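You operate a simulated robot arm through the tools that you are given. There is no shell and no other tool. Be economical: measure what you need, move in short steps, check, and stop when the job is done.

You are at the controls of a simulated robot arm. One attempt, no reset.

TASK
Put the cube with the yellow band and the yellow spacer in the blue crate with two handles.
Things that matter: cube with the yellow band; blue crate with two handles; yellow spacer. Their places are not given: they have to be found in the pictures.

It is judged by the outcome, as a careful person would: the job done as asked, and still so three seconds after it is handed in. It fails if anything else is knocked over, pushed out of place, dropped, spilled or broken.

THE ROBOT
A 6-joint arm with a two-finger parallel gripper, fixed in place. Base frame: the origin is at the foot of the arm, x ahead of it, y to its left, z up; the work surface is at about z = 780. Readings come in mm, degrees, newtons and seconds.
With the tool pointing down near the work surface it reaches from about 240 to 640 mm from the base axis. Its first joint turns from -66.0 to 66.0 degrees. Payload 2.7 kg.
The tool frame sits at the grasp point between the pads (the TCP): z along the fingers, y along the line on which they close. The tips reach 23 mm beyond it. Largest opening 94 mm; finger width 38, thickness 10; the body of the gripper, 54 by 96 mm, starts 39 mm behind the TCP.
Orientation is that of the tool frame in the base frame, as [roll, pitch, yaw] about the fixed x, y, z axes, in that order (R = Rz(yaw) Ry(pitch) Rx(roll)). With the fingers straight down and closing along the base's y, the tool's x points along the base's -x, its y along +y and its z along -z.

THE INTERFACE
- The arm moves only by the tool servo_tool. Its argument "steps" is a list of rows, each a list of 7 numbers: the turn, a rotation vector about the base's x, y, z in degrees, then the shift along the base's x, y, z in m, then the finger opening in m, from 0 to 0.094. In form: [[wx, wy, wz, dx, dy, dz, claw], ...]. A call has 1 to 12 rows; each row shifts and turns the commanded pose from where the row before left it. Rows are played at 5 a second. More than 50 mm and 8.6 degrees between two rows, or a gripper value outside its range, and nothing of the call is played. A pose out of reach is approached as far as the arm can. The call stops where the force on the tool passes 40 N (or 10 N more than at its start, if that is more) or the arm is blocked; 0.2 s more then pass. Each finger travels about 45 mm/s and halts on what it meets, pressing with about 40 N; the grip force reading is that of the motor and also rises with nothing between the fingers. The clock runs only during rows and for 0.2 s after the last one: add rows that do not move to give the fingers time. It gives the time, the measured TCP pose, the force on the tool (base axes), the opening and the grip force at its end, in the units of the frame above (readings bear some noise).
- Cameras (640 x 400 px; columns grow to the right, rows downward): "scene" is fixed at [68.5, -426.2, 1407.8]; the picture's right is [0.83, -0.56, 0.00], its down [-0.30, -0.44, -0.84] and it looks along [0.48, 0.70, -0.54] (base axes); focal length 317 px, centre (320, 200). "wrist" rides on the gripper at [-39, 0, -44] in the tool frame; the picture's right is [0.00, -1.00, 0.00], its down [0.97, 0.00, -0.24] and it looks along [0.24, 0.00, 0.97] (tool axes); focal length 218 px, centre (320, 200).
- capture(camera): a new picture of that camera. No time passes.
- point_at(camera, pixels): for up to 12 pixels [column, row] of the newest picture of that camera ("zoom" is the newest enlarged one), the place [x, y, z] in the base frame of the surface seen there, good to about 2 mm. No time passes.
- enlarge(camera, box): a new picture of the part [left, top, right, bottom] of that camera's present view, enlarged. No time passes.
- sign_off(): hands the job in; it is judged then, once.

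Go step by step. Measure first, check grasps and placings, and put right what went wrong. The budget is 60 turns and 22 pictures, counting those below and the enlarged ones. Unless the task says otherwise, let go and move clear before handing in, and close with one line.

The tools are called as a command line: name --pt "numbers of a row" for each row, then --argument value for the rest, lists and objects as JSON in quotes. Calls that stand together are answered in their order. servo_tool: Moves the arm, as the interface text tells. Its arguments: {"type":"object","properties":{"steps":{"type":"array","items":{"type":"array","items":{"type":"number"}}}},"required":["steps"]} The other tools are called the same way: capture (camera) takes a picture; point_at (camera, pixels) gives the place of the surface under pixels of a picture; enlarge (camera, box) takes an enlarged picture of a part of a camera's view; sign_off () hands the job in.

At the start:

```text
time_s: 0.0
eef_pos: [266.5, 210.3, 1027.6]
orientation: [179.9, 0.0, 180.0]
wrist_force: [-0.4, 0.0, 0.2]
width: 94.1
finger_force: 0.0
```

scene: 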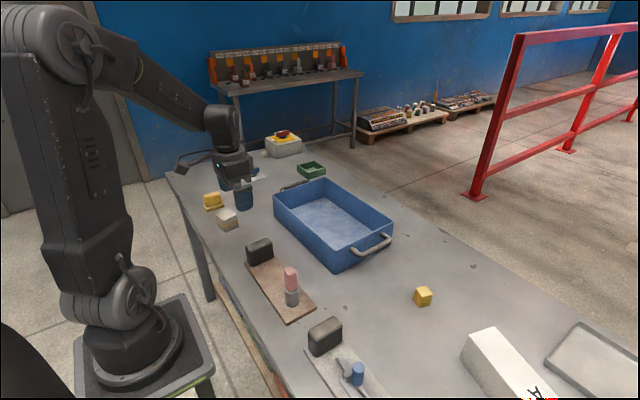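
wrist: 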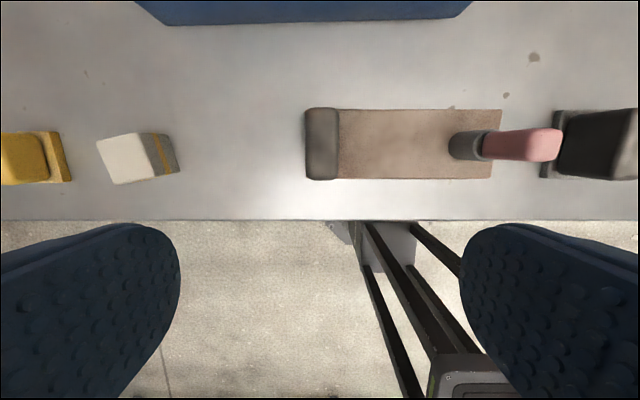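

The wrist picture shows a white cube with a yellow band at about (138,158) and a yellow piece at (30,158). The scene picture also has a yellow cube at (423,296), so I'll enlarge to tell which one is the spacer.

enlarge --camera "scene" --box '[180, 150, 300, 250]'

enlarge --camera "scene" --box '[260, 170, 460, 310]'

point_at --camera "wrist" --pixels '[[98, 144], [108, 184], [148, 134], [125, 158], [166, 134], [178, 172], [5, 158], [20, 135], [20, 182], [40, 158], [60, 134], [70, 181]]'

point_at --camera "scene" --pixels '[[423, 291], [415, 300], [430, 300], [335, 215], [275, 190], [325, 180], [391, 228], [337, 255], [375, 243], [300, 185], [212, 196], [228, 213]]'

```text
4.00 times, centred on (240, 200) of scene
```

zoom: 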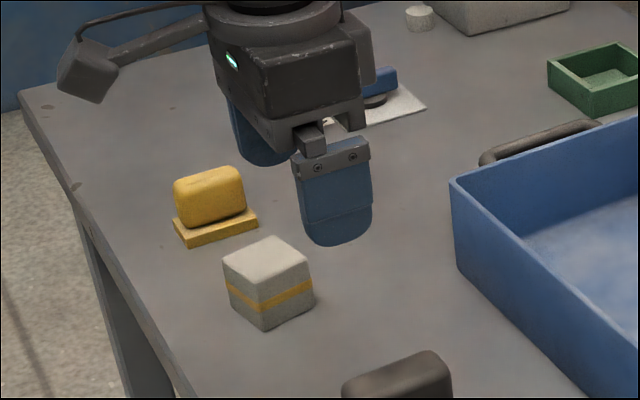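

```text
2.86 times, centred on (360, 240) of scene
```

zoom: 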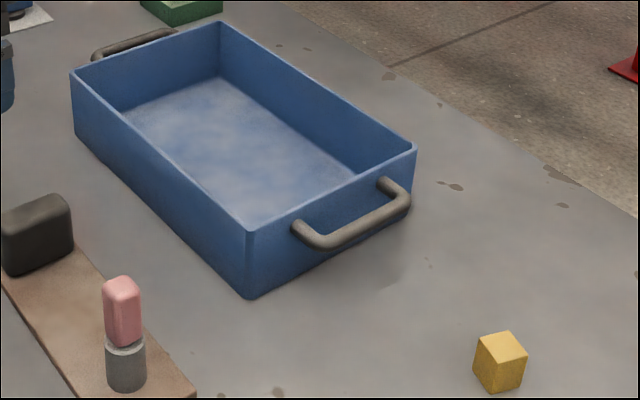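

```text
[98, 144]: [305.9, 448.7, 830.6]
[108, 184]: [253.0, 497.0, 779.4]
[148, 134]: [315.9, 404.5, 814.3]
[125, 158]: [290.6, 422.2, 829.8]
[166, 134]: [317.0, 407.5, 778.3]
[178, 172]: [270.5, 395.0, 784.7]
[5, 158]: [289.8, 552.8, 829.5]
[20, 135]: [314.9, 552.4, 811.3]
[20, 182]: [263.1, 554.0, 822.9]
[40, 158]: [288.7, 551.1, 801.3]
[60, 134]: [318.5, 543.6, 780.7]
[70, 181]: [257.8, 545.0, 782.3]
```

```text
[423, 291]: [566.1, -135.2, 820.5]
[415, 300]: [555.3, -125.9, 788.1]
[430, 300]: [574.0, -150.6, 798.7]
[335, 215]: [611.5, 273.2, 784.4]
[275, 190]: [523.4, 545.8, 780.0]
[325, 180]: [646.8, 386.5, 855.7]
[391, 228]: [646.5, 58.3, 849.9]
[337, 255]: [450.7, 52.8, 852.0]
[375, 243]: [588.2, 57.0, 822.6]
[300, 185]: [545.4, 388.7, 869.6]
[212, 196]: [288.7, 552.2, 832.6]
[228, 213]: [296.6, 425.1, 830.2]
```

The banded cube is at about (293,423), and the crate spans roughly x 450–647, y 57–390 with its rim near 850. There are two candidates for the spacer, a stepped yellow piece and a small yellow block, so I'll look closer at the block and at the other items.

enlarge --camera "scene" --box '[393, 276, 453, 316]'

enlarge --camera "scene" --box '[230, 110, 350, 190]'

enlarge --camera "scene" --box '[190, 180, 250, 220]'

```text
10.00 times, centred on (423, 296) of scene
```

zoom: 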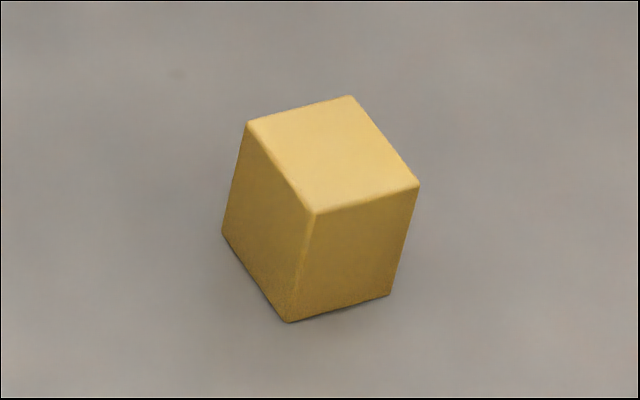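

```text
5.00 times, centred on (290, 150) of scene
```

zoom: 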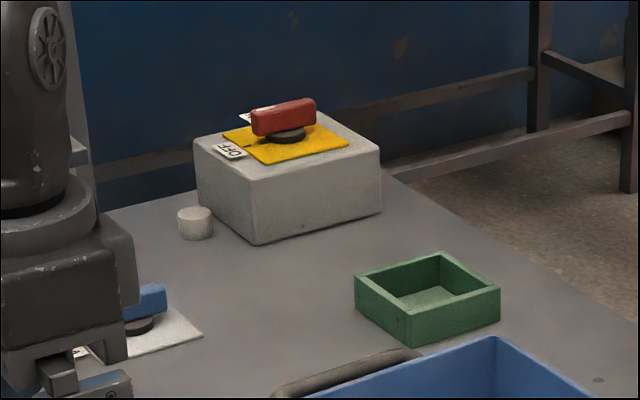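

```text
10.00 times, centred on (220, 200) of scene
```

zoom: 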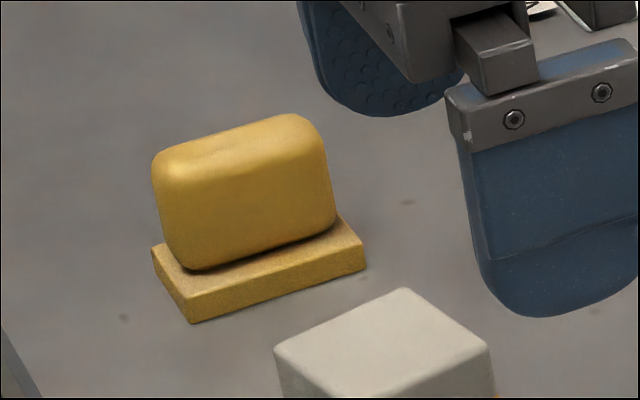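

The small block at (423,296) is a plain solid block, and the stepped piece at (212,201) has a rounded top on a base slab. I'll move over the banded cube, which also lets me view the stepped piece from above.

servo_tool --pt "0 0 0 0.004 0.042 0 0.094" --pt "0 0 0 0.004 0.042 0 0.094" --pt "0 0 0 0.004 0.042 0 0.094" --pt "0 0 0 0.004 0.042 -0.02 0.094" --pt "0 0 0 0.004 0.042 -0.03 0.094" --pt "0 0 0 0 0 -0.03 0.094"

capture --camera "wrist"

```text
refused: row 5 steps farther than a row can; nothing moved
```

```text
14 pictures are left
```

wrist: 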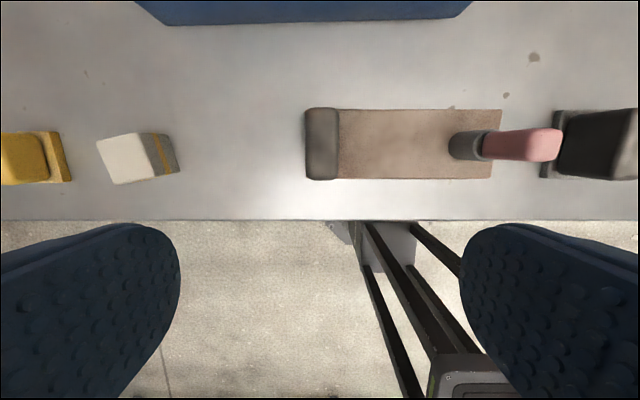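

The move was refused because row 5 was too long (over 50 mm). I'll use smaller rows.

servo_tool --pt "0 0 0 0.004 0.042 0 0.094" --pt "0 0 0 0.004 0.042 0 0.094" --pt "0 0 0 0.004 0.042 0 0.094" --pt "0 0 0 0.004 0.042 0 0.094" --pt "0 0 0 0.004 0.042 -0.02 0.094" --pt "0 0 0 0 0 -0.04 0.094" --pt "0 0 0 0 0 -0.02 0.094"

capture --camera "wrist"

```text
time_s: 1.6
eef_pos: [286.4, 422.3, 947.9]
orientation: [-180.0, 0.0, 180.0]
wrist_force: [0.5, -0.2, 1.2]
width: 94.1
finger_force: 0.0
```

```text
13 pictures are left
```

wrist: 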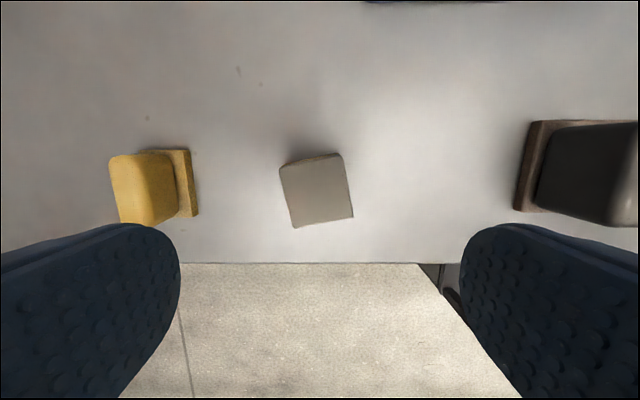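

point_at --camera "wrist" --pixels '[[284, 169], [342, 157], [349, 213], [297, 224], [317, 190], [114, 160], [148, 158], [155, 220], [122, 218], [190, 152], [196, 213], [135, 185]]'

```text
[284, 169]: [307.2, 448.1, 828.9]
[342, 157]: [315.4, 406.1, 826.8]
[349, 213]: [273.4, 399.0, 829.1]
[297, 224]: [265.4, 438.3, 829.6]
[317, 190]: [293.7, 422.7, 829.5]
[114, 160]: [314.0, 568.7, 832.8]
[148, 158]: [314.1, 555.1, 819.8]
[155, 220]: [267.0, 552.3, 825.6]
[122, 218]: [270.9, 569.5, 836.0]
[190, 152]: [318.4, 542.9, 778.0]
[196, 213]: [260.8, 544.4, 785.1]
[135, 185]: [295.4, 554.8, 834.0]
```

The cube is about 47 mm wide, centred at (291,423) with its top at 829, and turned about 12° counter-clockwise. I'll turn to match, go down and close.

servo_tool --pt "0 0 6 0.004 0.0005 -0.03 0.094" --pt "0 0 6 0 0 -0.03 0.094" --pt "0 0 0 0 0 -0.03 0.094" --pt "0 0 0 0 0 -0.03 0.094" --pt "0 0 0 0 0 -0.02 0.094" --pt "0 0 0 0 0 0 0.094" --pt "0 0 0 0 0 0 0.06" --pt "0 0 0 0 0 0 0.03" --pt "0 0 0 0 0 0 0.03" --pt "0 0 0 0 0 0 0.03" --pt "0 0 0 0 0 0 0.03"

```text
time_s: 4.0
eef_pos: [289.8, 420.8, 807.3]
orientation: [-180.0, 0.1, -168.0]
wrist_force: [0.0, 0.0, -0.4]
width: 49.7
finger_force: 39.9
```

The grip holds at 49.7 mm with 40 N. I'll lift and check.

servo_tool --pt "0 0 0 0 0 0.02 0.03" --pt "0 0 0 0 0 0.04 0.03" --pt "0 0 0 0 0 0.045 0.03" --pt "0 0 0 0 0 0.045 0.03" --pt "0 0 0 0.03 -0.0175 0 0.03" --pt "0 0 0 0.04 -0.0235 0 0.03" --pt "0 0 0 0.04 -0.0235 0 0.03" --pt "0 0 0 0.04 -0.0235 0 0.03" --pt "0 0 0 0.04 -0.0235 0 0.03" --pt "0 0 0 0.03 -0.02 0 0.03" --pt "0 0 0 0.02 -0.01 0 0.03" --pt "0 0 0 0 0 0 0.03"

capture --camera "scene"

capture --camera "wrist"

```text
time_s: 6.6
eef_pos: [531.3, 277.9, 958.7]
orientation: [179.9, 0.1, -168.0]
wrist_force: [0.6, 0.4, -0.7]
width: 49.7
finger_force: 39.9
```

```text
12 pictures are left
```

scene: 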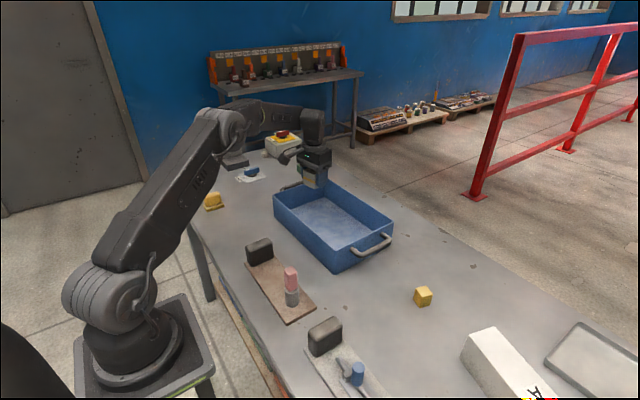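

```text
11 pictures are left
```

wrist: 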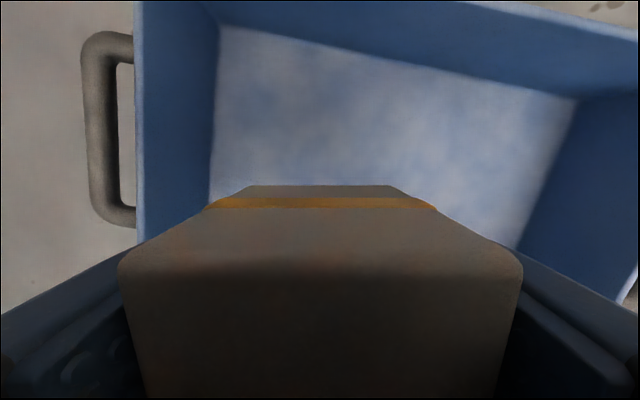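

The cube is held above the crate. I'll measure the crate's inner floor and rim before lowering.

point_at --camera "wrist" --pixels '[[222, 30], [575, 100], [300, 100], [210, 190], [515, 240], [140, 30], [140, 220], [620, 290], [450, 130]]'

point_at --camera "scene" --pixels '[[274, 194], [300, 222], [337, 252], [390, 220], [320, 240], [310, 215], [345, 240], [345, 210]]'

```text
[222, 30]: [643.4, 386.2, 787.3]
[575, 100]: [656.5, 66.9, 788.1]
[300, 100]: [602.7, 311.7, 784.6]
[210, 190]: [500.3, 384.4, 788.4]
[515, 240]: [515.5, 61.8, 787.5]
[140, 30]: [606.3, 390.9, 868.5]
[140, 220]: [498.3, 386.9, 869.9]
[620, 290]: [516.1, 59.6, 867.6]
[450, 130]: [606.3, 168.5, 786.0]
```

```text
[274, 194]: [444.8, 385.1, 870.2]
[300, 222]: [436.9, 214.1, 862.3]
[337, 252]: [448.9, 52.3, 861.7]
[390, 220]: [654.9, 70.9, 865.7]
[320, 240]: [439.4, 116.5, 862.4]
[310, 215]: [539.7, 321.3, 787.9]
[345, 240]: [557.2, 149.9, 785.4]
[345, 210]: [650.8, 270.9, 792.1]
```

The crate floor is at about 785.5 and the rim at about 870, and (531,278) is well inside. I'll lower to about z 814 and release.

servo_tool --pt "0 0 0 0 0 -0.04 0.03" --pt "0 0 0 0 0 -0.04 0.03" --pt "0 0 0 0 0 -0.035 0.03" --pt "0 0 0 0 0 -0.02 0.03" --pt "0 0 0 0 0 -0.009 0.03" --pt "0 0 0 0 0 0 0.03" --pt "0 0 0 0 0 0 0.06" --pt "0 0 0 0 0 0 0.08" --pt "0 0 0 0 0 0 0.08" --pt "0 0 0 0 0 0 0.08"

servo_tool --pt "0 0 0 0 0 0.03 0.08" --pt "0 0 0 0 0 0.04 0.08" --pt "0 0 0 0 0 0.045 0.08" --pt "0 0 0 0 0 0.045 0.08" --pt "0 0 -6 0 0 0.02 0.08" --pt "0 0 -6 0 0 0 0.08"

capture --camera "wrist"

```text
time_s: 8.8
eef_pos: [529.8, 279.9, 814.0]
orientation: [179.9, 0.0, -167.9]
wrist_force: [-0.1, -0.2, 0.9]
width: 79.9
finger_force: 0.0
```

```text
time_s: 10.2
eef_pos: [529.2, 280.3, 994.5]
orientation: [180.0, 0.0, 180.0]
wrist_force: [0.2, 0.6, -0.3]
width: 80.0
finger_force: 0.2
```

```text
10 pictures are left
```

wrist: 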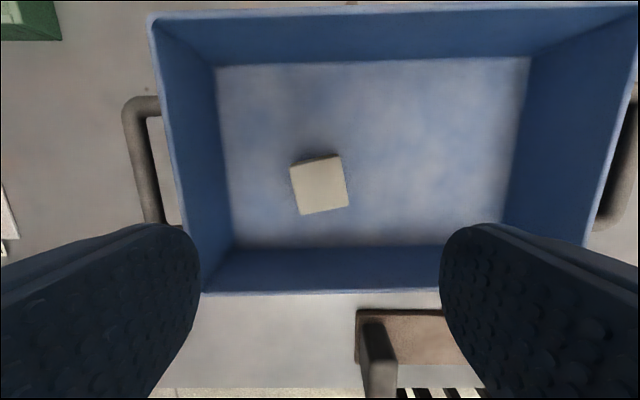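

The cube now sits in the crate at (320,185). Next I'll move over the small yellow block at about (566,-135) to look at it closely.

servo_tool --pt "0 0 0 0.003 -0.0415 0 0.094" --pt "0 0 0 0.003 -0.0415 0 0.094" --pt "0 0 0 0.003 -0.0415 0 0.094" --pt "0 0 0 0.003 -0.0415 0 0.094" --pt "0 0 0 0.003 -0.0415 0 0.094" --pt "0 0 0 0.003 -0.0415 0 0.094" --pt "0 0 0 0.003 -0.0415 0 0.094" --pt "0 0 0 0.003 -0.0415 0 0.094" --pt "0 0 0 0.003 -0.0415 0 0.094" --pt "0 0 0 0.003 -0.0415 0 0.094" --pt "0 0 0 0 0 -0.03 0.094" --pt "0 0 0 0 0 -0.02 0.094"

capture --camera "wrist"

enlarge --camera "scene" --box '[240, 230, 500, 400]'

```text
time_s: 12.8
eef_pos: [559.3, -134.9, 944.2]
orientation: [180.0, -0.2, 179.9]
wrist_force: [0.7, 0.1, -0.4]
width: 94.0
finger_force: 0.1
```

```text
9 pictures are left
```

wrist: 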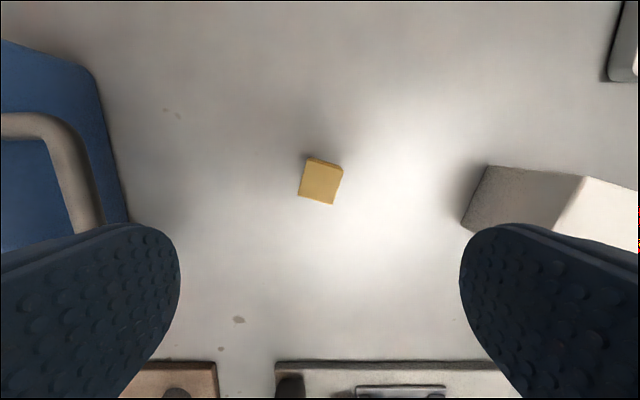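

```text
2.35 times, centred on (370, 315) of scene
```

zoom: 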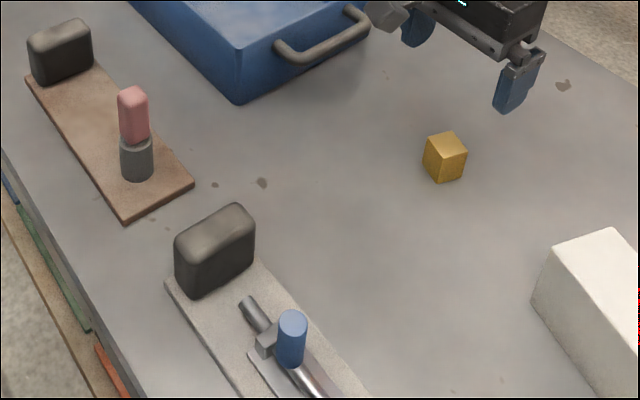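

point_at --camera "wrist" --pixels '[[308, 160], [341, 168], [332, 202], [300, 194], [320, 181], [310, 158], [464, 222], [320, 240]]'

```text
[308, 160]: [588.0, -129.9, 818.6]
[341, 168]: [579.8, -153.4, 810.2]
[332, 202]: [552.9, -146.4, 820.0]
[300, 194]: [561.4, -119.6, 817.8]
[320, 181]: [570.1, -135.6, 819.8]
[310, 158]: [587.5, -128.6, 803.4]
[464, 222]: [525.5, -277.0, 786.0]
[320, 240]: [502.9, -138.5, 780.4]
```

The block is about 28 × 28 × 40 mm, so it isn't a cube: it's a plain spacer block, and I take it to be the yellow spacer. It is centred at (570.5,-137) and turned about -19°, so I'll align, go down and grip.

servo_tool --pt "0 0 -7 0.011 -0.0015 0 0.094" --pt "0 0 -7 0 0 -0.03 0.094" --pt "0 0 -5 0 0 -0.03 0.094" --pt "0 0 0 0 0 -0.03 0.094" --pt "0 0 0 0 0 -0.03 0.094" --pt "0 0 0 0 0 -0.018 0.094" --pt "0 0 0 0 0 0 0.06" --pt "0 0 0 0 0 0 0.04" --pt "0 0 0 0 0 0 0.015" --pt "0 0 0 0 0 0 0.015" --pt "0 0 0 0 0 0 0.015" --pt "0 0 0 0 0 0 0.015"

```text
time_s: 15.4
eef_pos: [570.8, -136.7, 804.7]
orientation: [-180.0, 0.0, 161.1]
wrist_force: [-0.3, 0.8, -0.4]
width: 29.4
finger_force: 40.0
```

It's gripped at 29.4 mm. I'll lift it and carry it to about (536,153) over the crate.

servo_tool --pt "0 0 0 0 0 0.02 0.015" --pt "0 0 0 0 0 0.04 0.015" --pt "0 0 0 0 0 0.045 0.015" --pt "0 0 0 0 0 0.045 0.015" --pt "0 0 0 -0.005 0.03 0 0.015" --pt "0 0 0 -0.005 0.045 0 0.015" --pt "0 0 0 -0.005 0.045 0 0.015" --pt "0 0 0 -0.005 0.045 0 0.015" --pt "0 0 0 -0.005 0.045 0 0.015" --pt "0 0 0 -0.005 0.045 0 0.015" --pt "0 0 0 -0.005 0.03 0 0.015" --pt "0 0 0 0 0 0 0.015"

capture --camera "wrist"

```text
time_s: 18.0
eef_pos: [535.9, 149.1, 956.2]
orientation: [-180.0, 0.1, 161.0]
wrist_force: [-0.9, -0.4, -0.3]
width: 29.1
finger_force: 40.2
```

```text
7 pictures are left
```

wrist: 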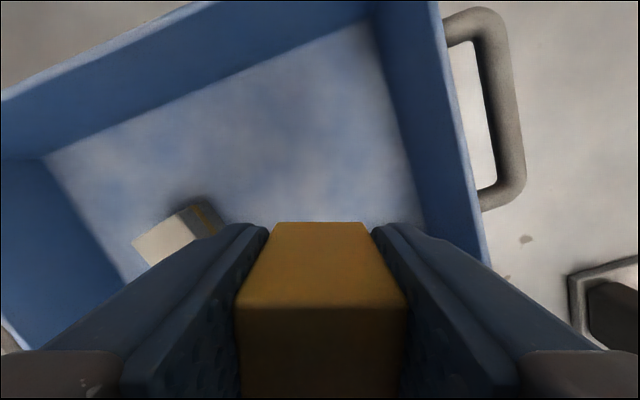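

The spacer is held over clear floor. I'll lower to z≈811, release and retreat.

servo_tool --pt "0 0 0 0 0 -0.04 0.015" --pt "0 0 0 0 0 -0.04 0.015" --pt "0 0 0 0 0 -0.035 0.015" --pt "0 0 0 0 0 -0.02 0.015" --pt "0 0 0 0 0 -0.01 0.015" --pt "0 0 0 0 0 0 0.015" --pt "0 0 0 0 0 0 0.04" --pt "0 0 0 0 0 0 0.065" --pt "0 0 0 0 0 0 0.065" --pt "0 0 0 0 0 0 0.065"

servo_tool --pt "0 0 0 0 0 0.03 0.065" --pt "0 0 0 0 0 0.04 0.065" --pt "0 0 0 0 0 0.045 0.065" --pt "0 0 0 0 0 0.045 0.065" --pt "0 0 0 0 0 0.03 0.065" --pt "0 0 0 0 0 0 0.065"

capture --camera "wrist"

capture --camera "scene"

```text
time_s: 20.2
eef_pos: [535.1, 148.9, 810.8]
orientation: [-180.0, 0.0, 161.0]
wrist_force: [-0.4, 0.2, -0.6]
width: 65.0
finger_force: 0.0
```

```text
time_s: 21.6
eef_pos: [534.7, 149.0, 1001.6]
orientation: [-180.0, 0.0, 161.0]
wrist_force: [0.3, -0.2, -0.2]
width: 65.1
finger_force: 0.0
```

```text
6 pictures are left
```

wrist: 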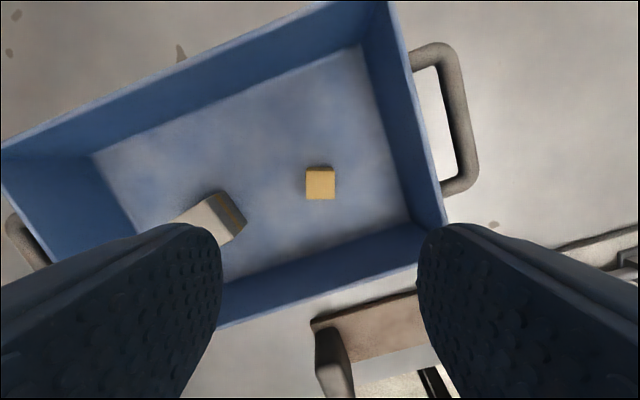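

```text
5 pictures are left
```

scene: 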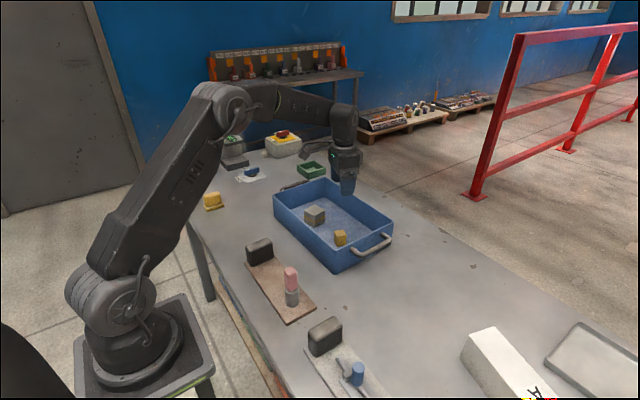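

Both pieces stand in the crate, the cube at (314,215) and the spacer at (340,238) in the scene picture. Nothing else has moved and the gripper is clear, so I'm handing in.

sign_off

```text
The job is handed in.
```

The cube with the yellow band and the plain yellow block, which I took to be the spacer, are both in the blue two-handled crate. I left the other yellow object, the stepped piece, where it was.
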